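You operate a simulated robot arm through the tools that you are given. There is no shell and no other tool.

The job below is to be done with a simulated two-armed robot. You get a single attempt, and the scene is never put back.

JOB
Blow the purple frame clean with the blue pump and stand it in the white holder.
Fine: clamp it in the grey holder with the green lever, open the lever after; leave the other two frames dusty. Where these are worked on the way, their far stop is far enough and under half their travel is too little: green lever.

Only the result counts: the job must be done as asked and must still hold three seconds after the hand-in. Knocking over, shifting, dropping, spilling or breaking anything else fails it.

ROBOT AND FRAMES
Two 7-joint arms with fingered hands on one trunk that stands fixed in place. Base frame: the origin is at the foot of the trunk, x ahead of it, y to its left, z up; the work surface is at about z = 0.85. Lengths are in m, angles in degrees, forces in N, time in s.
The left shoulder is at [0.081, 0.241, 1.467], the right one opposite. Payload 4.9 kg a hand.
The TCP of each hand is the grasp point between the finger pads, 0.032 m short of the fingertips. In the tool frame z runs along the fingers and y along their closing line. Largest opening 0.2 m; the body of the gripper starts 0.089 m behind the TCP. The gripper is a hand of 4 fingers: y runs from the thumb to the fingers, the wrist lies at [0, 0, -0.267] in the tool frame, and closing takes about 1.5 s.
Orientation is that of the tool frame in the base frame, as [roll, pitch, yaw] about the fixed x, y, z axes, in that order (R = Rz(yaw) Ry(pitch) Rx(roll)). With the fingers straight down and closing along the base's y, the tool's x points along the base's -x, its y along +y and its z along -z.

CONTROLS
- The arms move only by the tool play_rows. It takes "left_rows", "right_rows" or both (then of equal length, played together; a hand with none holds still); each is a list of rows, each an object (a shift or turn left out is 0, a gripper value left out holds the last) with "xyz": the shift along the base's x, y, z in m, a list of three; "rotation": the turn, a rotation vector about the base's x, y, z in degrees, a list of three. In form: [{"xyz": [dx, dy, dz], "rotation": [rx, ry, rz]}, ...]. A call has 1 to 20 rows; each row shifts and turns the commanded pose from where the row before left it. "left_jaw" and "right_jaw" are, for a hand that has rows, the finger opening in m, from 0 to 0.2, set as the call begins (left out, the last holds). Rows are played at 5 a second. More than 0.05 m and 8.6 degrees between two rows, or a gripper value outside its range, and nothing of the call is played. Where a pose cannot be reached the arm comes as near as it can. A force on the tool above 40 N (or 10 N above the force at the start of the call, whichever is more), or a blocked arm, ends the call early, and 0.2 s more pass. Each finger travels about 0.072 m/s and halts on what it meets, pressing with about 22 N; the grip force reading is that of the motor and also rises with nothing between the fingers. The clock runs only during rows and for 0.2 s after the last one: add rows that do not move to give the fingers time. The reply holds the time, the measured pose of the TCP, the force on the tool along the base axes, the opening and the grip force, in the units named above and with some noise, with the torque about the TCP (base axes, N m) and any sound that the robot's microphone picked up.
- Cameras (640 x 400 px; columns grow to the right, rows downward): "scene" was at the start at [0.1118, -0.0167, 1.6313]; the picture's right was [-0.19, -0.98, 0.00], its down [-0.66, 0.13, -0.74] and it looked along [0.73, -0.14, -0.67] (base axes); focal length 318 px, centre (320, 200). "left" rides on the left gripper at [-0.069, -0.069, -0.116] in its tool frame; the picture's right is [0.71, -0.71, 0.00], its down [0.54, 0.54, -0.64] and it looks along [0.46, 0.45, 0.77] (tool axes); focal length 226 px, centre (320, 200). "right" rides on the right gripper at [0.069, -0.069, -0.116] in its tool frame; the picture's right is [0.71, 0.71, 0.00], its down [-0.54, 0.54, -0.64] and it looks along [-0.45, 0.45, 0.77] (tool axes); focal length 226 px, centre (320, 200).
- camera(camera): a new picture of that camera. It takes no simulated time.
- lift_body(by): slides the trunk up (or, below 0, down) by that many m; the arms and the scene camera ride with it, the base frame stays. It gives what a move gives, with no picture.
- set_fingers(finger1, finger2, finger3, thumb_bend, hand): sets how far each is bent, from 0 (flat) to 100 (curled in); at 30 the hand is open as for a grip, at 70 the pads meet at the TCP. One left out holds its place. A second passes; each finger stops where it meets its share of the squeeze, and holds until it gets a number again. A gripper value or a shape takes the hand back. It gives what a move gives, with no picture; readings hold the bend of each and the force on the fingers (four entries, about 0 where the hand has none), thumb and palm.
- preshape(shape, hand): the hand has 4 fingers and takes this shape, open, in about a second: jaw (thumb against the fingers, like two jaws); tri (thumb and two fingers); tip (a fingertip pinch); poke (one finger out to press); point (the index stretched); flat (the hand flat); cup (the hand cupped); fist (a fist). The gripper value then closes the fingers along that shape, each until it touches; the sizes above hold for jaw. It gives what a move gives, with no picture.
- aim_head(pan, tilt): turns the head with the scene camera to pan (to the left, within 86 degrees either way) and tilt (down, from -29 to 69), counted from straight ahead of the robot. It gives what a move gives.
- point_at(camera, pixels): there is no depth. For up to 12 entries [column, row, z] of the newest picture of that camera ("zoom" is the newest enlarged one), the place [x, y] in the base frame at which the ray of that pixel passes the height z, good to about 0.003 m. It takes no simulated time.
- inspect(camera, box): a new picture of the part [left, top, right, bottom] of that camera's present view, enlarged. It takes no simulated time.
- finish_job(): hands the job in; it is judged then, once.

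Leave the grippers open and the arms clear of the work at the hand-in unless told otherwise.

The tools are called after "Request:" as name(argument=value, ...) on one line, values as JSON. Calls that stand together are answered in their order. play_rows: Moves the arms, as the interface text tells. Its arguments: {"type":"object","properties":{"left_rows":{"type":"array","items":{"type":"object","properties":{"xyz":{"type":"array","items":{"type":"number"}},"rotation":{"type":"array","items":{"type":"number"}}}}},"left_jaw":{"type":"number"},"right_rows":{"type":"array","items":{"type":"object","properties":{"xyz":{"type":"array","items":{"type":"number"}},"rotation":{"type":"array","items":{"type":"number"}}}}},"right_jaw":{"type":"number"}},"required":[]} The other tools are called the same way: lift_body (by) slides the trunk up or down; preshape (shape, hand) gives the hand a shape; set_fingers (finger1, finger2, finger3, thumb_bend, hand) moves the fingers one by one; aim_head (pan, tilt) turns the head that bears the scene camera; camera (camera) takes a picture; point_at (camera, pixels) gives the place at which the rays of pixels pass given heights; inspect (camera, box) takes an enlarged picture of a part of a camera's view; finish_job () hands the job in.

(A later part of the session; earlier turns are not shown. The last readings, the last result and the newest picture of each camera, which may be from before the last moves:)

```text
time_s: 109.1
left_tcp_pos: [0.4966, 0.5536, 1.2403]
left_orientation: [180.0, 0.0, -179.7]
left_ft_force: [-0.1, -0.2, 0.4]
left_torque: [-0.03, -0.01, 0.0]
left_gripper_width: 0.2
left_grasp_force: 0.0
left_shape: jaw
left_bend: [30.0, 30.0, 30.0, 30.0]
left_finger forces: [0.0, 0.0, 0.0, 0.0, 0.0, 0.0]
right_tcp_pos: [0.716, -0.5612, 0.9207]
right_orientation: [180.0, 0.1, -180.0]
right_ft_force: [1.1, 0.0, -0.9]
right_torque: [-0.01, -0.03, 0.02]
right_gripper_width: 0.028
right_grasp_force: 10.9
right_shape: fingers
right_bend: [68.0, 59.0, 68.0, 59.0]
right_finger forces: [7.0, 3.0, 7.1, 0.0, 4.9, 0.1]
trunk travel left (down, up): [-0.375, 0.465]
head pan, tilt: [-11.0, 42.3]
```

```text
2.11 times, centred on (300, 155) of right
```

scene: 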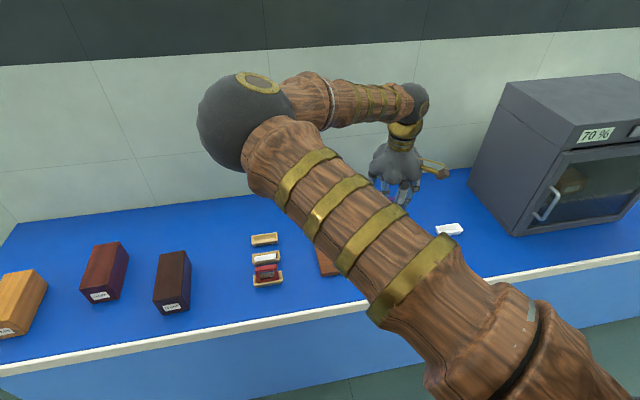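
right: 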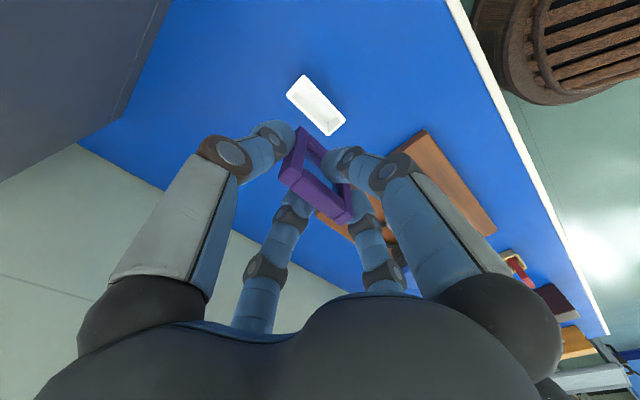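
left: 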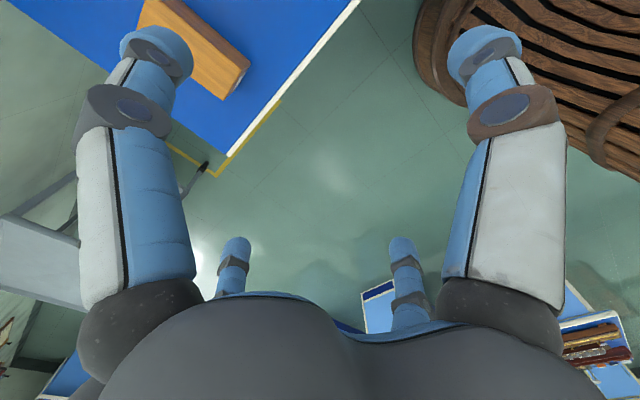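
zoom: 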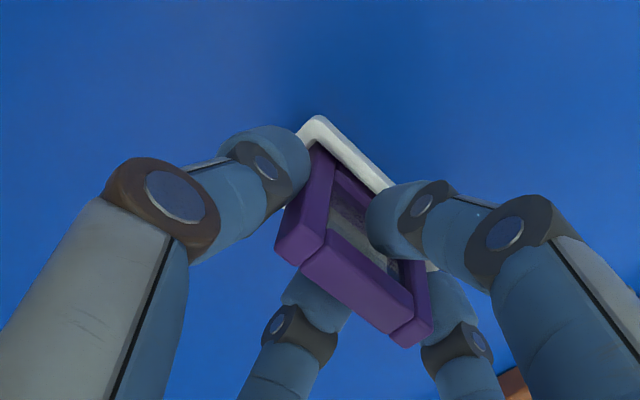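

I'll go on in 1.5-2 mm steps.

Request:
play_rows(right_rows=[{"xyz": [0, 0, -0.002]}, {"xyz": [0, 0, 0]}])

Request:
play_rows(right_rows=[{"xyz": [0, 0, -0.0015]}, {"xyz": [0, 0, 0]}])

Request:
play_rows(right_rows=[{"xyz": [0, 0, -0.0015]}, {"xyz": [0, 0, 0]}])

```text
time_s: 109.7
left_tcp_pos: [0.4968, 0.5536, 1.2404]
left_orientation: [-180.0, 0.0, -179.8]
left_ft_force: [-1.0, -0.1, 0.3]
left_torque: [0.01, -0.03, -0.05]
left_gripper_width: 0.2
left_grasp_force: 0.1
left_shape: jaw
left_bend: [30.0, 30.0, 30.0, 30.0]
left_finger forces: [0.1, 0.1, 0.0, 0.0, 0.0, 0.0]
right_tcp_pos: [0.7158, -0.5614, 0.9185]
right_orientation: [-179.9, 0.1, 180.0]
right_ft_force: [-0.3, 0.6, 2.3]
right_torque: [-0.05, -0.05, 0.0]
right_gripper_width: 0.0279
right_grasp_force: 11.6
right_shape: fingers
right_bend: [68.0, 59.0, 68.0, 59.0]
right_finger forces: [7.5, 3.0, 7.5, 0.0, 5.1, 0.0]
trunk travel left (down, up): [-0.375, 0.465]
head pan, tilt: [-11.0, 42.3]
```

```text
time_s: 110.3
left_tcp_pos: [0.4964, 0.5551, 1.2413]
left_orientation: [180.0, 0.1, -179.9]
left_ft_force: [-0.1, -0.4, -0.4]
left_torque: [0.01, 0.0, 0.02]
left_gripper_width: 0.1998
left_grasp_force: 0.1
left_shape: jaw
left_bend: [30.0, 30.0, 30.0, 30.0]
left_finger forces: [0.1, 0.0, 0.0, 0.1, 0.0, 0.0]
right_tcp_pos: [0.7158, -0.5615, 0.9187]
right_orientation: [-179.9, 0.1, 180.0]
right_ft_force: [1.2, -0.1, 8.3]
right_torque: [-0.13, -0.04, -0.01]
right_gripper_width: 0.0277
right_grasp_force: 12.9
right_shape: fingers
right_bend: [68.0, 59.0, 68.0, 59.0]
right_finger forces: [8.2, 3.2, 8.8, 0.0, 5.5, 0.0]
trunk travel left (down, up): [-0.375, 0.465]
head pan, tilt: [-11.0, 42.3]
```

```text
time_s: 110.9
left_tcp_pos: [0.4961, 0.5555, 1.2409]
left_orientation: [179.9, 0.0, -179.8]
left_ft_force: [0.1, -1.0, -0.7]
left_torque: [-0.01, -0.01, 0.05]
left_gripper_width: 0.1995
left_grasp_force: 0.0
left_shape: jaw
left_bend: [30.0, 30.0, 30.0, 30.0]
left_finger forces: [0.0, 0.0, 0.1, 0.1, 0.1, 0.0]
right_tcp_pos: [0.7152, -0.5609, 0.9171]
right_orientation: [-179.9, 0.1, 180.0]
right_ft_force: [1.6, -1.3, 16.5]
right_torque: [-0.1, -0.08, 0.03]
right_gripper_width: 0.0277
right_grasp_force: 15.4
right_shape: fingers
right_bend: [68.0, 59.0, 68.0, 59.0]
right_finger forces: [9.7, 3.3, 10.8, 0.0, 6.4, 0.0]
trunk travel left (down, up): [-0.375, 0.465]
head pan, tilt: [-11.0, 42.3]
```

The frame is seated, with contact from z=0.9187, just as expected. I'll ease off the pressure by 2.5 mm, then open the end fingers, then both face fingers together.

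Request:
play_rows(right_rows=[{"xyz": [0, 0, 0.0028]}, {"xyz": [0, 0, 0]}])

Request:
set_fingers(hand="right", finger2=46, thumb_bend=46)

Request:
set_fingers(hand="right", finger1=54, finger3=54)

Request:
inspect(camera="right", box=[200, 60, 400, 250])

```text
time_s: 111.5
left_tcp_pos: [0.4962, 0.5538, 1.2412]
left_orientation: [-180.0, 0.1, -179.8]
left_ft_force: [0.3, 0.8, -0.6]
left_torque: [-0.01, -0.01, 0.0]
left_gripper_width: 0.1999
left_grasp_force: 0.0
left_shape: jaw
left_bend: [30.0, 30.0, 30.0, 30.0]
left_finger forces: [0.0, 0.0, 0.0, 0.1, 0.1, 0.0]
right_tcp_pos: [0.7153, -0.5601, 0.9182]
right_orientation: [179.9, 0.0, -180.0]
right_ft_force: [1.7, -1.1, 3.9]
right_torque: [-0.09, -0.08, 0.0]
right_gripper_width: 0.0275
right_grasp_force: 13.2
right_shape: fingers
right_bend: [68.0, 59.0, 68.0, 59.0]
right_finger forces: [8.4, 3.1, 9.1, 0.0, 5.7, 0.0]
trunk travel left (down, up): [-0.375, 0.465]
head pan, tilt: [-11.0, 42.3]
```

```text
time_s: 112.5
left_tcp_pos: [0.4968, 0.5542, 1.2407]
left_orientation: [-179.9, 0.0, -179.8]
left_ft_force: [0.4, -0.8, -0.2]
left_torque: [0.03, 0.02, 0.01]
left_gripper_width: 0.1997
left_grasp_force: 0.1
left_shape: jaw
left_bend: [30.0, 30.0, 30.0, 30.0]
left_finger forces: [0.0, 0.0, 0.0, 0.0, 0.0, 0.0]
right_tcp_pos: [0.7153, -0.5618, 0.9177]
right_orientation: [179.9, 0.0, 180.0]
right_ft_force: [0.3, 1.9, 1.7]
right_torque: [0.01, -0.01, 0.01]
right_gripper_width: 0.0574
right_grasp_force: 7.7
right_shape: fingers
right_bend: [68.0, 46.0, 68.0, 46.0]
right_finger forces: [8.3, 0.0, 8.5, 0.0, 0.0, 0.0]
trunk travel left (down, up): [-0.375, 0.465]
head pan, tilt: [-11.0, 42.3]
```

```text
time_s: 113.5
left_tcp_pos: [0.4975, 0.556, 1.2402]
left_orientation: [-179.9, 0.1, -179.9]
left_ft_force: [-0.6, -0.7, -0.3]
left_torque: [0.0, -0.02, 0.0]
left_gripper_width: 0.1998
left_grasp_force: 0.0
left_shape: jaw
left_bend: [30.0, 30.0, 30.0, 30.0]
left_finger forces: [0.1, 0.1, 0.0, 0.0, 0.0, 0.1]
right_tcp_pos: [0.7164, -0.5617, 0.9171]
right_orientation: [179.9, 0.0, 180.0]
right_ft_force: [-0.5, -0.4, -0.1]
right_torque: [-0.02, 0.05, 0.0]
right_gripper_width: 0.0701
right_grasp_force: 0.0
right_shape: fingers
right_bend: [54.0, 46.0, 54.0, 46.0]
right_finger forces: [0.0, 0.1, 0.0, 0.0, 0.0, 0.1]
trunk travel left (down, up): [-0.375, 0.465]
head pan, tilt: [-11.0, 42.3]
```

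```text
2.11 times, centred on (300, 155) of right
```

zoom: 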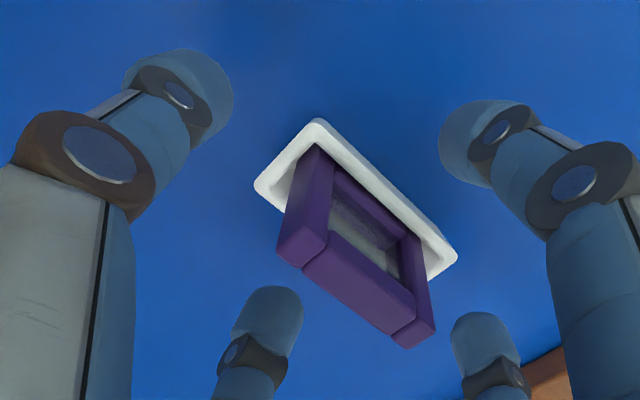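

The frame stands in the white holder and all fingers are free. I'll rise straight up.

Request:
play_rows(right_rows=[{"xyz": [0, 0, 0.01]}, {"xyz": [0, 0, 0.015]}, {"xyz": [0, 0, 0.025]}, {"xyz": [0, 0, 0.04]}, {"xyz": [0, 0, 0.045]}, {"xyz": [0, 0, 0.045]}, {"xyz": [0, 0, 0]}])

Request:
camera(camera="right")

Request:
inspect(camera="right", box=[250, 60, 370, 170])

```text
time_s: 115.1
left_tcp_pos: [0.4968, 0.5535, 1.2416]
left_orientation: [179.9, -0.1, -179.8]
left_ft_force: [-0.5, 0.1, 0.4]
left_torque: [0.01, 0.02, -0.01]
left_gripper_width: 0.2
left_grasp_force: 0.1
left_shape: jaw
left_bend: [30.0, 30.0, 30.0, 30.0]
left_finger forces: [0.0, 0.1, 0.0, 0.0, 0.1, 0.0]
right_tcp_pos: [0.714, -0.5617, 1.0974]
right_orientation: [180.0, 0.0, 180.0]
right_ft_force: [0.2, 1.1, -0.4]
right_torque: [-0.03, 0.0, 0.02]
right_gripper_width: 0.0704
right_grasp_force: 0.0
right_shape: fingers
right_bend: [54.0, 46.0, 54.0, 46.0]
right_finger forces: [0.1, 0.0, 0.0, 0.0, 0.0, 0.0]
trunk travel left (down, up): [-0.375, 0.465]
head pan, tilt: [-11.0, 42.3]
```

```text
taken
```

right: 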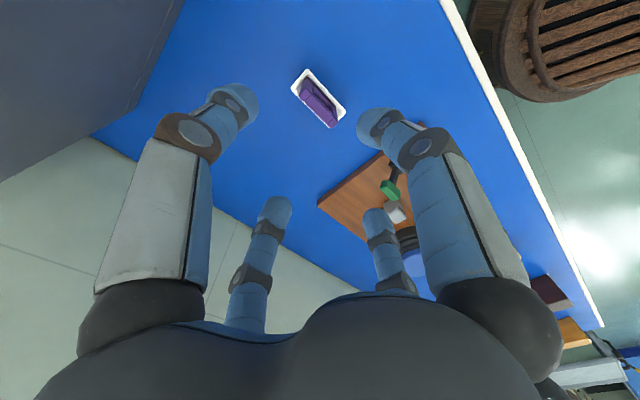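

```text
3.64 times, centred on (310, 115) of right
```

zoom: 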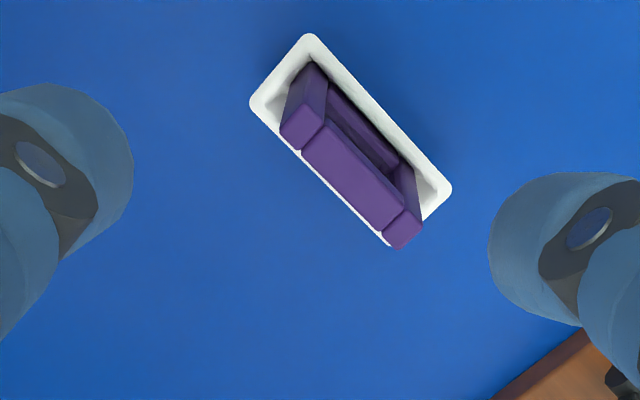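

The purple frame stands upright in the white holder. Now I'll repair the leaning white frame. I'll move the right hand high over the trays and measure its lean.

Request:
play_rows(right_rows=[{"xyz": [0, 0.042, 0.005]}, {"xyz": [0, 0.042, 0.005]}, {"xyz": [0, 0.042, 0]}, {"xyz": [0, 0.042, 0]}, {"xyz": [0, 0.042, 0]}, {"xyz": [0.0, 0.042, 0]}, {"xyz": [0.01, 0.042, 0]}, {"xyz": [0.01, 0.042, 0]}, {"xyz": [0.01, 0.042, 0]}, {"xyz": [0.01, 0.042, 0]}, {"xyz": [0.01, 0.042, 0]}, {"xyz": [0.01, 0.042, 0]}, {"xyz": [0.01, 0.042, 0]}, {"xyz": [0, 0.042, 0]}, {"xyz": [0, 0, 0]}])

Request:
inspect(camera="right", box=[285, 0, 450, 140])

Request:
inspect(camera="scene", box=[300, 180, 480, 280])

```text
time_s: 118.3
left_tcp_pos: [0.4958, 0.5536, 1.2408]
left_orientation: [-180.0, 0.1, -179.8]
left_ft_force: [-1.1, -0.2, -0.1]
left_torque: [0.01, 0.0, 0.01]
left_gripper_width: 0.1997
left_grasp_force: 0.2
left_shape: jaw
left_bend: [30.0, 30.0, 30.0, 30.0]
left_finger forces: [0.0, 0.0, 0.0, 0.1, 0.0, 0.0]
right_tcp_pos: [0.7856, 0.0266, 1.1083]
right_orientation: [180.0, 0.0, 180.0]
right_ft_force: [0.3, -0.5, -0.2]
right_torque: [0.03, -0.01, -0.03]
right_gripper_width: 0.0703
right_grasp_force: 0.0
right_shape: fingers
right_bend: [54.0, 46.0, 54.0, 46.0]
right_finger forces: [0.0, 0.1, 0.0, 0.0, 0.0, 0.0]
trunk travel left (down, up): [-0.375, 0.465]
head pan, tilt: [-11.0, 42.3]
```

```text
2.86 times, centred on (368, 70) of right
```

zoom: 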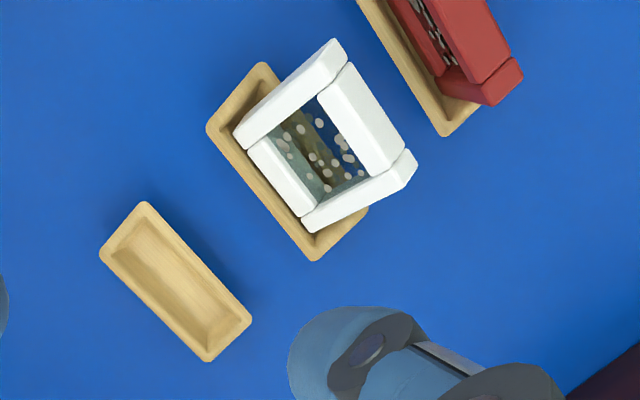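

```text
3.56 times, centred on (390, 230) of scene
```

zoom: 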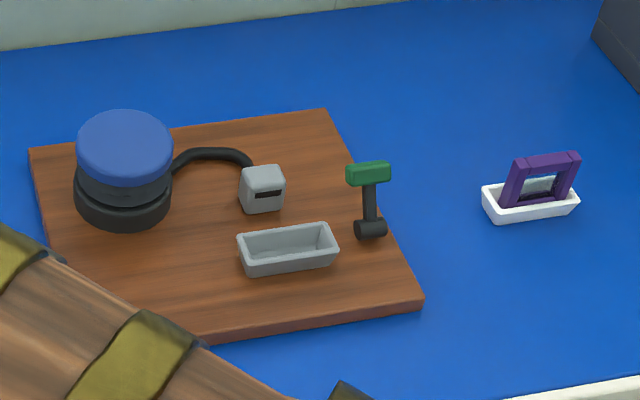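

The board and white holder look right: lever open, purple frame standing clean. Now I'll measure the white frame: the upper face's lower edge is around (268,175) and its upper edge around (368,95).

Request:
point_at(camera="zoom", pixels=[[268.5, 175, 0.865], [268.5, 175, 0.87], [368.5, 95, 0.9], [368.5, 95, 0.91], [368.5, 95, 0.92], [235, 132, 0.865], [302, 218, 0.865], [332, 40, 0.91], [405, 150, 0.91], [260, 62, 0.87], [207, 125, 0.87], [366, 208, 0.87]])

```text
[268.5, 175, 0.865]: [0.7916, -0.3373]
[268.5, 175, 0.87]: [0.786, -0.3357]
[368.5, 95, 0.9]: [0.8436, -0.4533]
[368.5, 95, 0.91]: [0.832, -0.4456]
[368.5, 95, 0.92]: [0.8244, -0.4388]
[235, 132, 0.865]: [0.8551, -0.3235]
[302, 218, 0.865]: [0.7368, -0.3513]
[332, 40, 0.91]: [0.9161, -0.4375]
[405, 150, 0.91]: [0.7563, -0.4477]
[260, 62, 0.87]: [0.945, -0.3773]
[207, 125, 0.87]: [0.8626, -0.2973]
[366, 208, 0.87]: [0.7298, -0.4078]
```

That used the scene zoom by mistake. I'll enlarge the right view again first.

Request:
inspect(camera="right", box=[285, 0, 450, 140])

Request:
point_at(camera="zoom", pixels=[[268.5, 175, 0.865], [268.5, 175, 0.87], [368.5, 95, 0.9], [368.5, 95, 0.91], [368.5, 95, 0.92], [235, 132, 0.865], [302, 218, 0.865], [332, 40, 0.91], [405, 150, 0.91], [260, 62, 0.87], [207, 125, 0.87], [366, 208, 0.87]])

```text
2.86 times, centred on (368, 70) of right
```

zoom: 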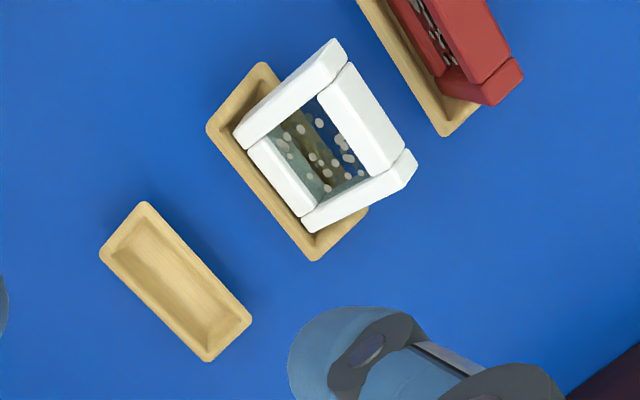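

```text
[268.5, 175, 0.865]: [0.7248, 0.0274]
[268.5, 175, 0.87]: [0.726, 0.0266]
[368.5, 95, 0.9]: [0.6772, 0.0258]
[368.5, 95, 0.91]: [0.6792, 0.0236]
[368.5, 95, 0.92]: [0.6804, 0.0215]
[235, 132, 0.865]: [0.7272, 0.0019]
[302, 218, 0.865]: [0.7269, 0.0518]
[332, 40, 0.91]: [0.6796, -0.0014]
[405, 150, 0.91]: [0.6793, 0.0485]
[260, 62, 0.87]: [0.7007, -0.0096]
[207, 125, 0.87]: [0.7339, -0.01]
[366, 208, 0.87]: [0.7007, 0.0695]
```

The white frame leans about 48°, with its top edge at (0.679,0.909) and its bottom at (0.726,0.866). The red one is only 2 cm from its top, so I'll grip the white frame by its ends with the thumb and finger 2. Finger 1 will be splayed clear over the red frame and finger 3 curled. I'll set that shape now.

Request:
set_fingers(hand="right", finger1=5, finger2=45, finger3=100, thumb_bend=45)

Request:
play_rows(right_rows=[{"xyz": [-0.01, 0, 0.01], "rotation": [0, -8, 0]}, {"xyz": [-0.01, 0, 0], "rotation": [0, -8, 0]}, {"xyz": [-0.01, 0, 0], "rotation": [0, -8, 0]}, {"xyz": [0, 0, 0]}])

Request:
camera(camera="right")

Request:
camera(camera="scene")

```text
time_s: 119.3
left_tcp_pos: [0.4965, 0.5548, 1.2413]
left_orientation: [-179.9, -0.1, -179.8]
left_ft_force: [0.4, 0.5, 0.2]
left_torque: [-0.01, 0.02, -0.02]
left_gripper_width: 0.1999
left_grasp_force: 0.1
left_shape: jaw
left_bend: [30.0, 30.0, 30.0, 30.0]
left_finger forces: [0.1, 0.1, 0.0, 0.0, 0.0, 0.0]
right_tcp_pos: [0.7868, 0.0277, 1.1082]
right_orientation: [180.0, 0.0, -179.9]
right_ft_force: [0.0, -0.5, 0.2]
right_torque: [0.0, -0.02, 0.01]
right_gripper_width: 0.1441
right_grasp_force: 0.0
right_shape: fingers
right_bend: [6.0, 45.0, 100.0, 45.0]
right_finger forces: [0.0, 0.0, 0.0, 0.1, 0.0, 0.0]
trunk travel left (down, up): [-0.375, 0.465]
head pan, tilt: [-11.0, 42.3]
```

```text
time_s: 120.3
left_tcp_pos: [0.4979, 0.5545, 1.2418]
left_orientation: [179.9, -0.2, -179.8]
left_ft_force: [-0.6, 0.6, -0.8]
left_torque: [-0.03, 0.0, 0.04]
left_gripper_width: 0.1998
left_grasp_force: 0.0
left_shape: jaw
left_bend: [30.0, 30.0, 30.0, 30.0]
left_finger forces: [0.0, 0.1, 0.0, 0.0, 0.1, 0.0]
right_tcp_pos: [0.7567, 0.0271, 1.1173]
right_orientation: [180.0, 24.0, -180.0]
right_ft_force: [0.7, 0.7, 0.7]
right_torque: [0.01, 0.01, 0.01]
right_gripper_width: 0.1444
right_grasp_force: 0.1
right_shape: fingers
right_bend: [6.0, 45.0, 100.0, 45.0]
right_finger forces: [0.0, 0.0, 0.0, 0.1, 0.0, 0.0]
trunk travel left (down, up): [-0.375, 0.465]
head pan, tilt: [-11.0, 42.3]
```

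```text
taken
```

right: 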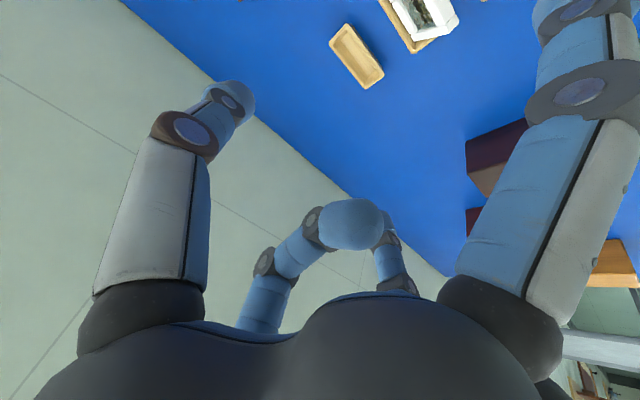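

```text
taken
```

scene: 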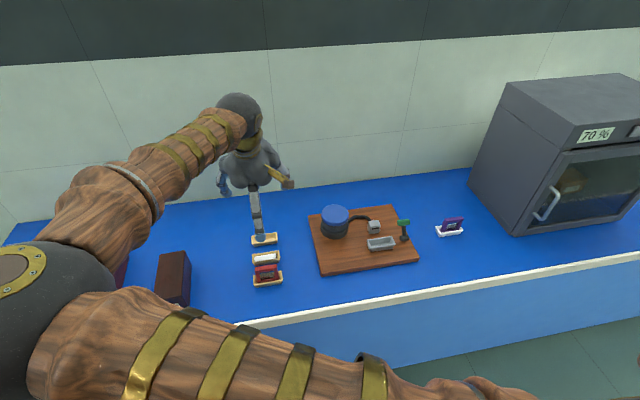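

The hand is tilted with the palm toward the robot, and the scene camera sees the trays well. I'll move over the white frame and go down to z≈1.0, then check.

Request:
play_rows(right_rows=[{"xyz": [-0.025, 0, -0.02]}, {"xyz": [-0.025, 0, -0.03]}, {"xyz": [-0.025, 0, -0.03]}, {"xyz": [-0.001, -0.001, -0.035]}, {"xyz": [0, 0, 0]}])

Request:
camera(camera="right")

Request:
inspect(camera="scene", box=[190, 160, 340, 300])

```text
time_s: 121.5
left_tcp_pos: [0.4974, 0.5557, 1.2411]
left_orientation: [-180.0, 0.0, -179.8]
left_ft_force: [-0.1, 0.0, -0.1]
left_torque: [-0.01, -0.01, 0.0]
left_gripper_width: 0.2
left_grasp_force: 0.1
left_shape: jaw
left_bend: [30.0, 30.0, 30.0, 30.0]
left_finger forces: [0.1, 0.0, 0.0, 0.0, 0.0, 0.0]
right_tcp_pos: [0.6814, 0.0271, 1.001]
right_orientation: [-179.9, 24.0, -180.0]
right_ft_force: [0.2, 0.9, 0.5]
right_torque: [-0.01, 0.0, 0.01]
right_gripper_width: 0.1448
right_grasp_force: 0.0
right_shape: fingers
right_bend: [6.0, 45.0, 100.0, 45.0]
right_finger forces: [0.0, 0.0, 0.0, 0.1, 0.1, 0.1]
trunk travel left (down, up): [-0.375, 0.465]
head pan, tilt: [-11.0, 42.3]
```

```text
taken
```

right: 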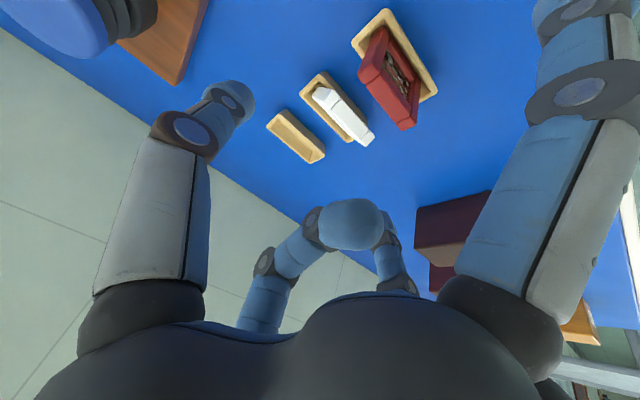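

```text
2.86 times, centred on (265, 230) of scene
```

zoom: 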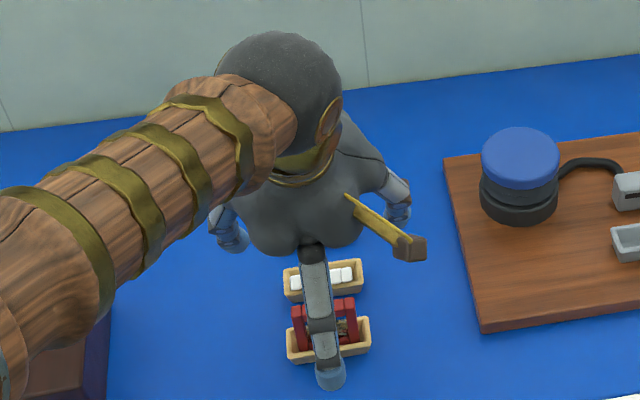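

The splayed finger 1 is at about x≈0.54, clear of the red frame. I'll enlarge the right view to confirm the white frame's y position.

Request:
inspect(camera="right", box=[260, 60, 400, 170])

```text
3.64 times, centred on (330, 115) of right
```

zoom: 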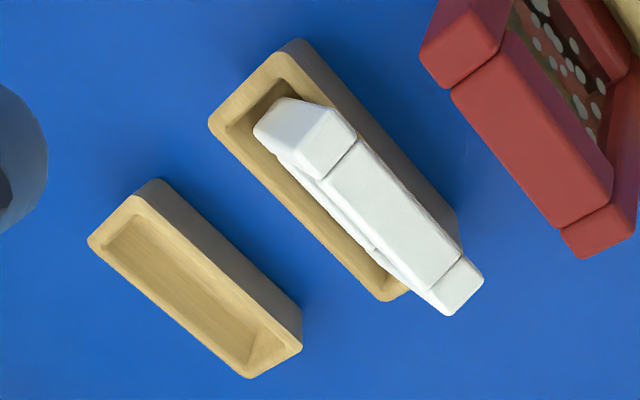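

I'll take the white frame's top face ends as about (316,146) and (466,298).

Request:
point_at(camera="zoom", pixels=[[316, 146, 0.905], [466, 298, 0.905], [392, 223, 0.905], [483, 281, 0.905], [448, 315, 0.91], [297, 40, 0.87], [210, 123, 0.87], [380, 300, 0.87]])

```text
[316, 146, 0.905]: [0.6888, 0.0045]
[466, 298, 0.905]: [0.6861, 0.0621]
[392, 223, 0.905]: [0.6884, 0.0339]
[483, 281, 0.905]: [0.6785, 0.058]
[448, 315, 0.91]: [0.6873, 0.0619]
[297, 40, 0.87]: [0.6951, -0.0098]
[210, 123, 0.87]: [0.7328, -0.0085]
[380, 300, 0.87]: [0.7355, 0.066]
```

The frame's centre is at y≈0.03 and its lean about 40-45°. I'll fine-tune the hand to (0.683,0.030) and go down to z≈0.915 in steps.

Request:
play_rows(right_rows=[{"xyz": [0.002, 0.003, -0.02]}, {"xyz": [0, 0, -0.02]}, {"xyz": [0, 0, -0.02]}, {"xyz": [0, 0, -0.015]}, {"xyz": [0, 0, -0.01]}, {"xyz": [0, 0, 0]}])

Request:
camera(camera="right")

Request:
inspect(camera="scene", box=[210, 190, 330, 310])

```text
time_s: 122.9
left_tcp_pos: [0.4959, 0.5544, 1.2413]
left_orientation: [180.0, 0.0, -179.8]
left_ft_force: [0.8, -0.4, 0.4]
left_torque: [-0.02, 0.04, -0.03]
left_gripper_width: 0.2
left_grasp_force: 0.0
left_shape: jaw
left_bend: [30.0, 30.0, 30.0, 30.0]
left_finger forces: [0.0, 0.0, 0.0, 0.0, 0.1, 0.0]
right_tcp_pos: [0.6815, 0.0286, 0.9195]
right_orientation: [180.0, 24.2, 180.0]
right_ft_force: [3.8, 0.3, 15.8]
right_torque: [-0.03, 1.92, 0.0]
right_gripper_width: 0.1448
right_grasp_force: 8.4
right_shape: fingers
right_bend: [5.0, 45.0, 100.0, 45.0]
right_finger forces: [15.8, 0.0, 0.1, 0.0, 0.0, 0.0]
trunk travel left (down, up): [-0.375, 0.465]
head pan, tilt: [-11.0, 42.3]
```

```text
taken
```

right: 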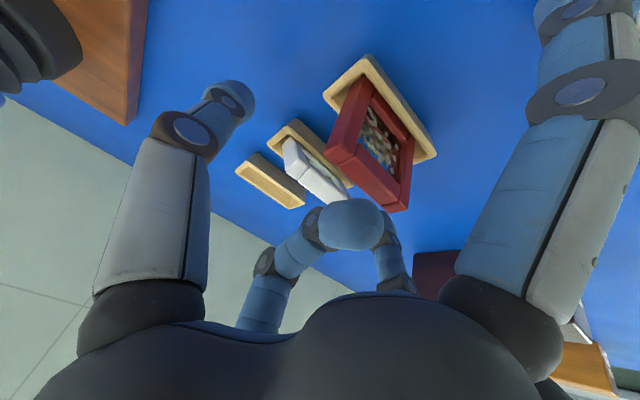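

```text
3.33 times, centred on (270, 250) of scene
```

zoom: 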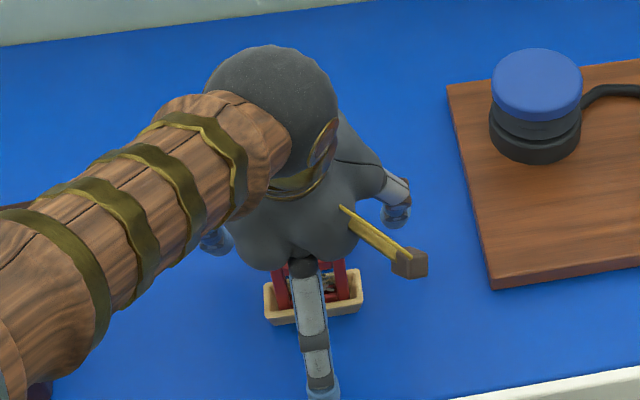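

The splayed finger 1 touched the table (16 N), so I'll raise a little and reduce the tilt by 10° so it clears.

Request:
play_rows(right_rows=[{"xyz": [0, 0, 0.008]}, {"xyz": [0.002, 0, 0.002], "rotation": [0, 5, 0]}, {"xyz": [0.001, 0, 0], "rotation": [0, 5, 0]}, {"xyz": [0, 0, 0]}])

Request:
camera(camera="right")

```text
time_s: 123.9
left_tcp_pos: [0.4965, 0.5549, 1.2407]
left_orientation: [-180.0, 0.0, -179.8]
left_ft_force: [-0.1, 0.4, -0.9]
left_torque: [-0.03, 0.0, 0.04]
left_gripper_width: 0.1998
left_grasp_force: 0.1
left_shape: jaw
left_bend: [30.0, 30.0, 30.0, 30.0]
left_finger forces: [0.1, 0.1, 0.0, 0.1, 0.0, 0.0]
right_tcp_pos: [0.6847, 0.0289, 0.9292]
right_orientation: [180.0, 14.0, -179.9]
right_ft_force: [0.3, -0.2, -0.8]
right_torque: [-0.02, 0.03, 0.0]
right_gripper_width: 0.1446
right_grasp_force: 0.0
right_shape: fingers
right_bend: [6.0, 45.0, 100.0, 45.0]
right_finger forces: [0.1, 0.0, 0.0, 0.1, 0.0, 0.0]
trunk travel left (down, up): [-0.375, 0.465]
head pan, tilt: [-11.0, 42.3]
```

```text
taken
```

right: 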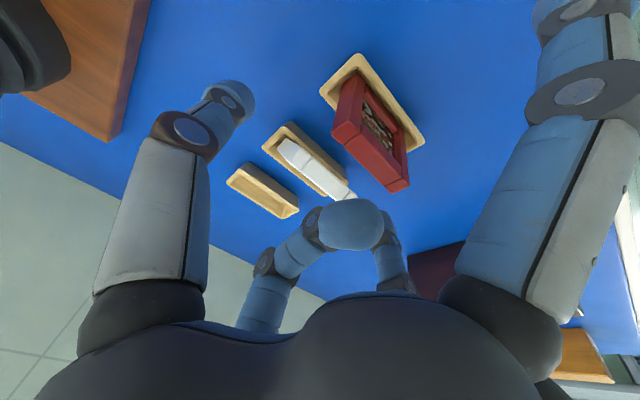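

Clear now. I'll go down to z≈0.915 and close the thumb and finger 2 onto the frame's ends in stages.

Request:
play_rows(right_rows=[{"xyz": [0.001, 0, -0.007]}, {"xyz": [0, 0, -0.006]}, {"xyz": [0, 0, 0]}])

Request:
set_fingers(hand="right", finger2=55, thumb_bend=55)

Request:
camera(camera="right")

```text
time_s: 124.7
left_tcp_pos: [0.4962, 0.5553, 1.2403]
left_orientation: [180.0, 0.0, -179.8]
left_ft_force: [0.9, 0.0, 0.6]
left_torque: [-0.01, -0.03, -0.04]
left_gripper_width: 0.1999
left_grasp_force: 0.0
left_shape: jaw
left_bend: [30.0, 30.0, 30.0, 30.0]
left_finger forces: [0.0, 0.0, 0.1, 0.0, 0.0, 0.0]
right_tcp_pos: [0.6866, 0.0294, 0.9145]
right_orientation: [-180.0, 14.0, 180.0]
right_ft_force: [-0.4, -0.1, 0.1]
right_torque: [0.02, 0.03, 0.02]
right_gripper_width: 0.1445
right_grasp_force: 0.2
right_shape: fingers
right_bend: [6.0, 45.0, 100.0, 45.0]
right_finger forces: [0.1, 0.1, 0.0, 0.0, 0.0, 0.0]
trunk travel left (down, up): [-0.375, 0.465]
head pan, tilt: [-11.0, 42.3]
```

```text
time_s: 125.7
left_tcp_pos: [0.4975, 0.555, 1.2407]
left_orientation: [180.0, 0.1, -179.8]
left_ft_force: [0.2, 0.2, -0.5]
left_torque: [0.03, 0.02, -0.03]
left_gripper_width: 0.1999
left_grasp_force: 0.0
left_shape: jaw
left_bend: [30.0, 30.0, 30.0, 30.0]
left_finger forces: [0.1, 0.1, 0.0, 0.1, 0.0, 0.1]
right_tcp_pos: [0.6863, 0.0288, 0.9141]
right_orientation: [180.0, 14.0, -180.0]
right_ft_force: [-0.3, -0.3, 0.1]
right_torque: [-0.01, -0.02, 0.02]
right_gripper_width: 0.1344
right_grasp_force: 0.0
right_shape: fingers
right_bend: [6.0, 55.0, 100.0, 55.0]
right_finger forces: [0.0, 0.0, 0.0, 0.0, 0.0, 0.0]
trunk travel left (down, up): [-0.375, 0.465]
head pan, tilt: [-11.0, 42.3]
```

```text
taken
```

right: 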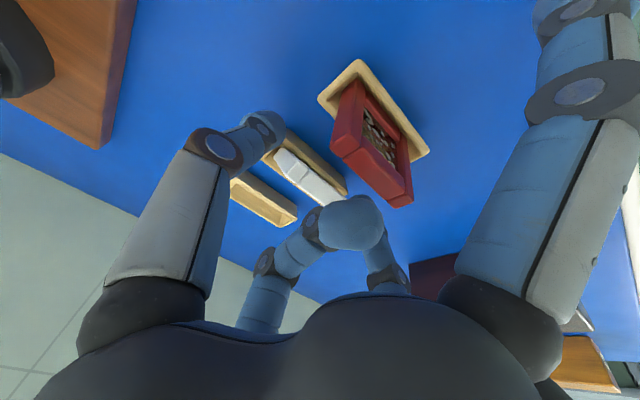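

The thumb tip is just beside the frame's end. I'll continue closing to 60.

Request:
set_fingers(hand="right", finger2=60, thumb_bend=60)

Request:
inspect(camera="right", box=[200, 60, 420, 260])

```text
time_s: 126.7
left_tcp_pos: [0.4967, 0.5545, 1.2412]
left_orientation: [180.0, 0.1, -179.8]
left_ft_force: [-0.1, 0.0, 0.6]
left_torque: [-0.05, 0.02, -0.02]
left_gripper_width: 0.2
left_grasp_force: 0.0
left_shape: jaw
left_bend: [30.0, 30.0, 30.0, 30.0]
left_finger forces: [0.0, 0.0, 0.0, 0.1, 0.0, 0.1]
right_tcp_pos: [0.6867, 0.0299, 0.9134]
right_orientation: [180.0, 14.0, 180.0]
right_ft_force: [0.6, 0.3, 0.7]
right_torque: [0.02, 0.0, 0.01]
right_gripper_width: 0.1318
right_grasp_force: 2.3
right_shape: fingers
right_bend: [6.0, 58.0, 100.0, 59.0]
right_finger forces: [0.0, 2.2, 0.0, 0.1, 2.3, 0.1]
trunk travel left (down, up): [-0.375, 0.465]
head pan, tilt: [-11.0, 42.3]
```

```text
2.00 times, centred on (310, 160) of right
```

zoom: 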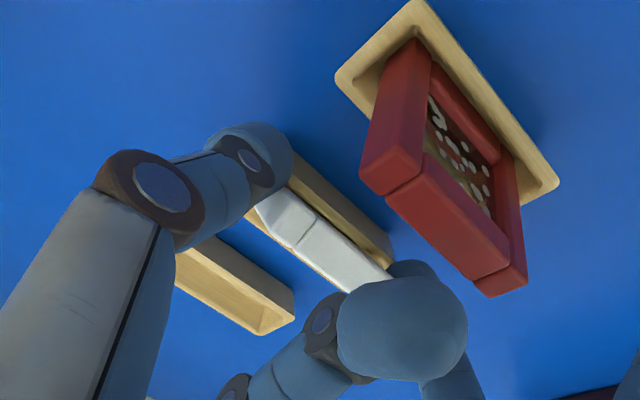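

Balanced contact of 2.3 N on both ends. I'll tighten, then lift slightly.

Request:
set_fingers(hand="right", finger2=66, thumb_bend=66)

Request:
play_rows(right_rows=[{"xyz": [0, 0, 0.006]}, {"xyz": [0, 0, 0.008]}, {"xyz": [0, 0, 0.01]}, {"xyz": [0, 0, 0.01]}, {"xyz": [0, 0, 0.01]}, {"xyz": [0, 0, 0]}])

Request:
inspect(camera="right", box=[200, 60, 420, 260])

Request:
inspect(camera="scene", box=[210, 190, 330, 310])

```text
time_s: 127.7
left_tcp_pos: [0.4965, 0.5548, 1.2413]
left_orientation: [180.0, 0.1, -179.8]
left_ft_force: [-0.5, 0.6, 0.3]
left_torque: [0.01, -0.02, 0.0]
left_gripper_width: 0.1999
left_grasp_force: 0.0
left_shape: jaw
left_bend: [30.0, 30.0, 30.0, 30.0]
left_finger forces: [0.0, 0.1, 0.0, 0.0, 0.0, 0.0]
right_tcp_pos: [0.6871, 0.0271, 0.9144]
right_orientation: [-180.0, 14.0, -180.0]
right_ft_force: [-1.5, -2.8, 2.4]
right_torque: [-0.12, 0.07, -0.08]
right_gripper_width: 0.1303
right_grasp_force: 9.2
right_shape: fingers
right_bend: [6.0, 58.0, 100.0, 62.0]
right_finger forces: [0.0, 7.1, 0.1, 0.1, 11.1, 0.1]
trunk travel left (down, up): [-0.375, 0.465]
head pan, tilt: [-11.0, 42.3]
```

```text
time_s: 129.1
left_tcp_pos: [0.4981, 0.5557, 1.2409]
left_orientation: [180.0, 0.0, -179.9]
left_ft_force: [-0.4, 0.2, 0.2]
left_torque: [0.0, 0.02, 0.01]
left_gripper_width: 0.2
left_grasp_force: 0.1
left_shape: jaw
left_bend: [30.0, 30.0, 30.0, 30.0]
left_finger forces: [0.0, 0.1, 0.0, 0.0, 0.0, 0.1]
right_tcp_pos: [0.687, 0.0294, 0.959]
right_orientation: [-180.0, 13.9, -180.0]
right_ft_force: [-0.4, 0.0, -0.8]
right_torque: [0.01, 0.05, -0.01]
right_gripper_width: 0.1302
right_grasp_force: 8.4
right_shape: fingers
right_bend: [6.0, 58.0, 100.0, 63.0]
right_finger forces: [0.0, 8.4, 0.1, 0.1, 8.4, 0.0]
trunk travel left (down, up): [-0.375, 0.465]
head pan, tilt: [-11.0, 42.3]
```

```text
2.00 times, centred on (310, 160) of right
```

zoom: 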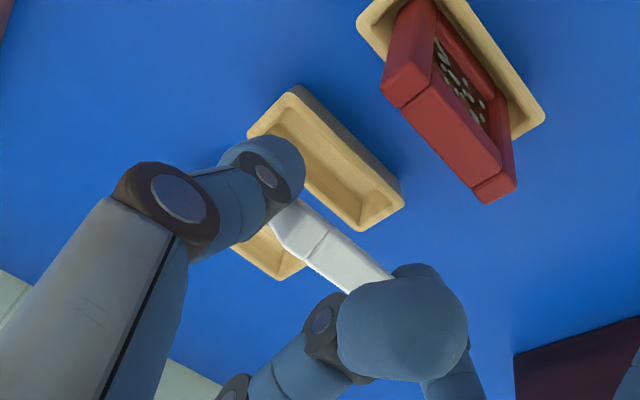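

```text
3.33 times, centred on (270, 250) of scene
```

zoom: 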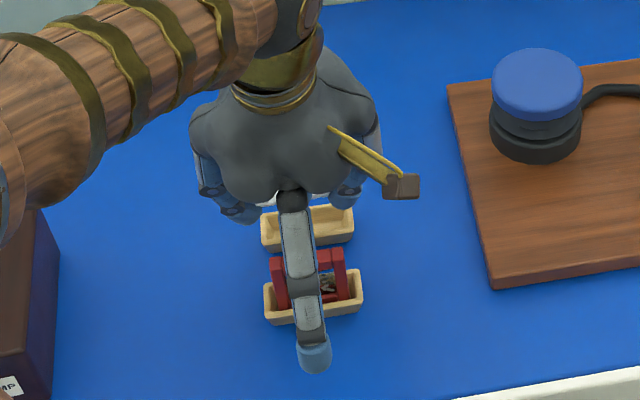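

The white frame is lifted and held evenly. Next I'll rotate the hand by +43° about y to bring the frame upright, shifting toward the tray's centre line.

Request:
play_rows(right_rows=[{"xyz": [0.006, 0, 0.002], "rotation": [0, 7.2, 0]}, {"xyz": [0.007, 0, 0.002], "rotation": [0, 7.2, 0]}, {"xyz": [0.007, 0, 0.002], "rotation": [0, 7.2, 0]}, {"xyz": [0.007, 0, 0], "rotation": [0, 7.2, 0]}, {"xyz": [0.007, 0, 0], "rotation": [0, 7.2, 0]}, {"xyz": [0.006, 0, 0], "rotation": [0, 7.0, 0]}, {"xyz": [0, 0, 0]}])

Request:
camera(camera="right")

Request:
inspect(camera="scene", box=[190, 150, 340, 290])

```text
time_s: 130.7
left_tcp_pos: [0.4962, 0.5555, 1.2407]
left_orientation: [180.0, 0.1, -179.8]
left_ft_force: [-0.5, -0.6, 0.0]
left_torque: [0.02, -0.03, -0.02]
left_gripper_width: 0.1999
left_grasp_force: 0.0
left_shape: jaw
left_bend: [30.0, 30.0, 30.0, 30.0]
left_finger forces: [0.1, 0.0, 0.0, 0.1, 0.0, 0.0]
right_tcp_pos: [0.7248, 0.028, 0.9645]
right_orientation: [-179.9, -29.0, 179.9]
right_ft_force: [-0.3, 0.5, -0.3]
right_torque: [-0.02, 0.0, 0.0]
right_gripper_width: 0.1301
right_grasp_force: 8.9
right_shape: fingers
right_bend: [6.0, 58.0, 100.0, 63.0]
right_finger forces: [0.0, 8.3, 0.1, 0.0, 8.1, 0.0]
trunk travel left (down, up): [-0.375, 0.465]
head pan, tilt: [-11.0, 42.3]
```

```text
taken
```

right: 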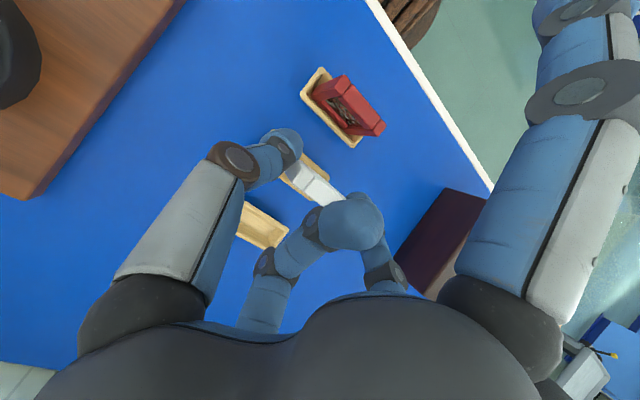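

```text
2.86 times, centred on (265, 220) of scene
```

zoom: 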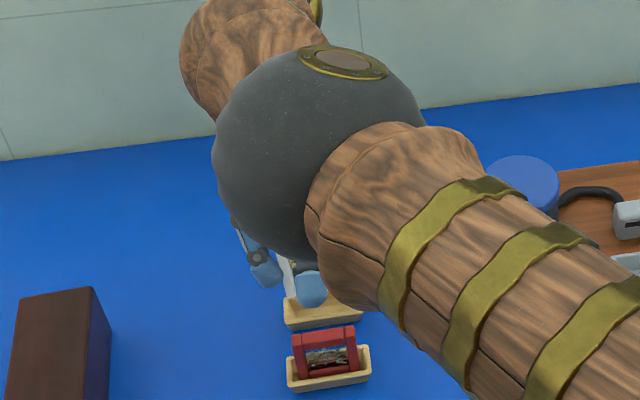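

The pose is reached. The arm now hides the frame from the scene camera, so I'll enlarge the right view.

Request:
inspect(camera="right", box=[220, 110, 400, 260])

Request:
inspect(camera="scene", box=[240, 215, 300, 265])

```text
2.67 times, centred on (310, 185) of right
```

zoom: 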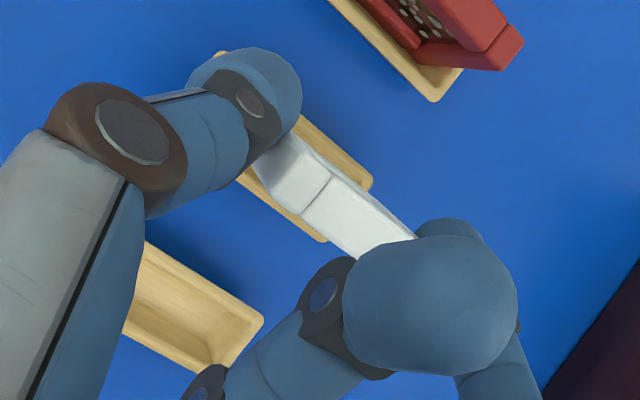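

```text
8.00 times, centred on (270, 240) of scene
```

zoom: 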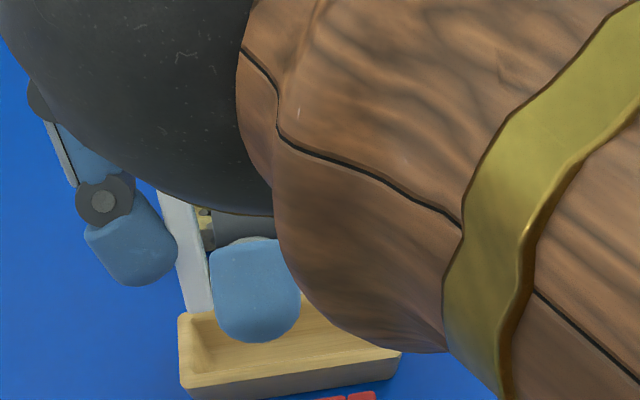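

The frame looks nearly upright within a few degrees. I'll check its x position over the tray from the right view.

Request:
inspect(camera="right", box=[220, 110, 400, 260])

Request:
point_at(camera="zoom", pixels=[[331, 183, 0.962], [302, 217, 0.962], [414, 236, 0.962], [365, 258, 0.962], [372, 188, 0.87], [322, 242, 0.87], [300, 115, 0.87]])

```text
2.67 times, centred on (310, 185) of right
```

zoom: 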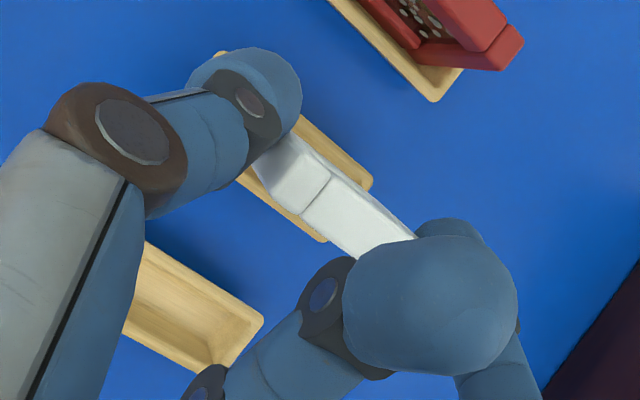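

```text
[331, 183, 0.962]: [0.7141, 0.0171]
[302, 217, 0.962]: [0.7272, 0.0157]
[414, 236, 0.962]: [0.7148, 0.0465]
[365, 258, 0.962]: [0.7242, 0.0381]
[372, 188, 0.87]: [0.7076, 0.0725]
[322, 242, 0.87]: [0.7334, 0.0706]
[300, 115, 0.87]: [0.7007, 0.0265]
```

The top centre is at x≈0.7205 and the bottom at ≈0.7125, so it leans about 7° the other way. I'll turn back 6°, shift by (-2.5,-2) mm to the tray's centre, and lower partway.

Request:
play_rows(right_rows=[{"xyz": [-0.0025, -0.002, 0], "rotation": [0, -6, 0]}, {"xyz": [0, 0, -0.01]}, {"xyz": [0, 0, -0.01]}, {"xyz": [0, 0, -0.008]}, {"xyz": [0, 0, 0]}])

Request:
inspect(camera="scene", box=[240, 215, 300, 265])

Request:
inspect(camera="right", box=[220, 110, 400, 260])

```text
time_s: 131.9
left_tcp_pos: [0.4966, 0.5546, 1.241]
left_orientation: [179.9, 0.0, -179.8]
left_ft_force: [0.5, 0.6, -0.3]
left_torque: [0.01, -0.01, -0.06]
left_gripper_width: 0.1997
left_grasp_force: 0.0
left_shape: jaw
left_bend: [30.0, 30.0, 30.0, 30.0]
left_finger forces: [0.1, 0.0, 0.1, 0.1, 0.1, 0.1]
right_tcp_pos: [0.7234, 0.0273, 0.9354]
right_orientation: [179.9, -23.1, 180.0]
right_ft_force: [-0.5, 0.7, -1.1]
right_torque: [-0.01, 0.03, -0.01]
right_gripper_width: 0.1299
right_grasp_force: 8.0
right_shape: fingers
right_bend: [6.0, 58.0, 100.0, 63.0]
right_finger forces: [0.0, 8.1, 0.0, 0.0, 8.1, 0.0]
trunk travel left (down, up): [-0.375, 0.465]
head pan, tilt: [-11.0, 42.3]
```

```text
8.00 times, centred on (270, 240) of scene
```

zoom: 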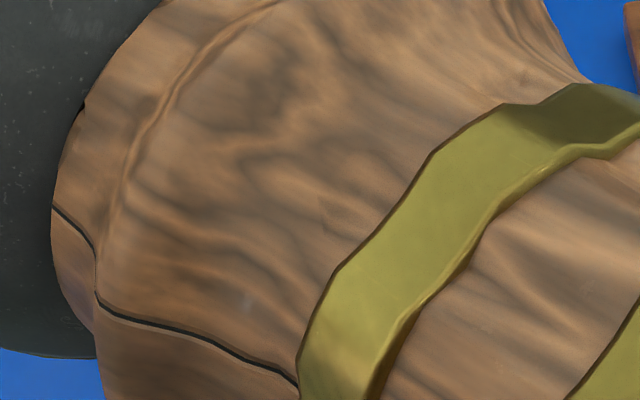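

```text
2.67 times, centred on (310, 185) of right
```

zoom: 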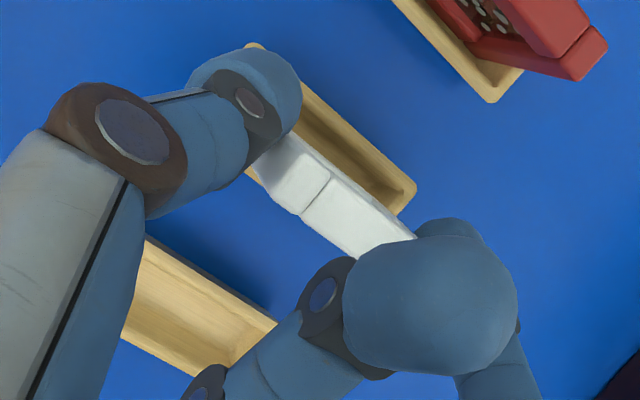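

I'll check the positions again in this view.

Request:
point_at(camera="zoom", pixels=[[331, 183, 0.933], [302, 217, 0.933], [416, 188, 0.87], [398, 214, 0.87], [302, 82, 0.87], [250, 44, 0.87]])

```text
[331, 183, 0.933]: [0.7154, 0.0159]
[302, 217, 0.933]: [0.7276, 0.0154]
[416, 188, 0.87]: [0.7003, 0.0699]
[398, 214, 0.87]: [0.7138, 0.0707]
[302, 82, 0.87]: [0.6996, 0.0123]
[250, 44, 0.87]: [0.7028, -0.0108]
```

The frame's top is about 4 mm toward +x of the tray's centre. I'll shift -3 mm and lower on in small steps with a force check.

Request:
play_rows(right_rows=[{"xyz": [-0.003, -0.001, 0]}, {"xyz": [0, 0, -0.003]}, {"xyz": [0, 0, -0.003]}, {"xyz": [0, 0, 0]}])

Request:
play_rows(right_rows=[{"xyz": [0, 0, -0.003]}, {"xyz": [0, 0, 0]}])

Request:
play_rows(right_rows=[{"xyz": [0, 0, -0.002]}, {"xyz": [0, 0, 0]}])

```text
time_s: 132.9
left_tcp_pos: [0.4975, 0.5543, 1.2413]
left_orientation: [-179.9, 0.0, -179.7]
left_ft_force: [0.4, 0.0, -0.2]
left_torque: [0.0, -0.02, -0.03]
left_gripper_width: 0.1997
left_grasp_force: 0.1
left_shape: jaw
left_bend: [30.0, 30.0, 30.0, 30.0]
left_finger forces: [0.0, 0.0, 0.0, 0.0, 0.1, 0.1]
right_tcp_pos: [0.72, 0.0249, 0.9312]
right_orientation: [180.0, -23.0, -179.9]
right_ft_force: [0.2, 0.1, -0.4]
right_torque: [0.01, -0.03, -0.02]
right_gripper_width: 0.1303
right_grasp_force: 8.2
right_shape: fingers
right_bend: [6.0, 58.0, 100.0, 63.0]
right_finger forces: [0.0, 8.1, 0.0, 0.0, 8.1, 0.1]
trunk travel left (down, up): [-0.375, 0.465]
head pan, tilt: [-11.0, 42.3]
```

```text
time_s: 133.5
left_tcp_pos: [0.4972, 0.5555, 1.2413]
left_orientation: [-180.0, 0.0, -179.9]
left_ft_force: [0.0, -0.3, -0.4]
left_torque: [-0.01, -0.02, -0.02]
left_gripper_width: 0.1999
left_grasp_force: 0.2
left_shape: jaw
left_bend: [30.0, 30.0, 30.0, 30.0]
left_finger forces: [0.0, 0.1, 0.1, 0.1, 0.0, 0.0]
right_tcp_pos: [0.722, 0.0252, 0.9268]
right_orientation: [180.0, -23.1, -180.0]
right_ft_force: [0.0, 0.0, -1.0]
right_torque: [0.02, 0.02, 0.0]
right_gripper_width: 0.1302
right_grasp_force: 7.8
right_shape: fingers
right_bend: [6.0, 58.0, 100.0, 63.0]
right_finger forces: [0.1, 8.1, 0.0, 0.1, 8.0, 0.0]
trunk travel left (down, up): [-0.375, 0.465]
head pan, tilt: [-11.0, 42.3]
```

```text
time_s: 134.1
left_tcp_pos: [0.4971, 0.5543, 1.2409]
left_orientation: [180.0, 0.0, -179.7]
left_ft_force: [0.4, 0.1, 0.5]
left_torque: [-0.01, 0.02, 0.03]
left_gripper_width: 0.1999
left_grasp_force: 0.1
left_shape: jaw
left_bend: [30.0, 30.0, 30.0, 30.0]
left_finger forces: [0.0, 0.0, 0.0, 0.0, 0.0, 0.1]
right_tcp_pos: [0.7222, 0.0261, 0.926]
right_orientation: [-180.0, -23.0, 180.0]
right_ft_force: [0.4, -1.0, -0.5]
right_torque: [0.0, 0.01, 0.02]
right_gripper_width: 0.13
right_grasp_force: 7.8
right_shape: fingers
right_bend: [6.0, 58.0, 100.0, 63.0]
right_finger forces: [0.0, 8.1, 0.0, 0.0, 8.2, 0.0]
trunk travel left (down, up): [-0.375, 0.465]
head pan, tilt: [-11.0, 42.3]
```

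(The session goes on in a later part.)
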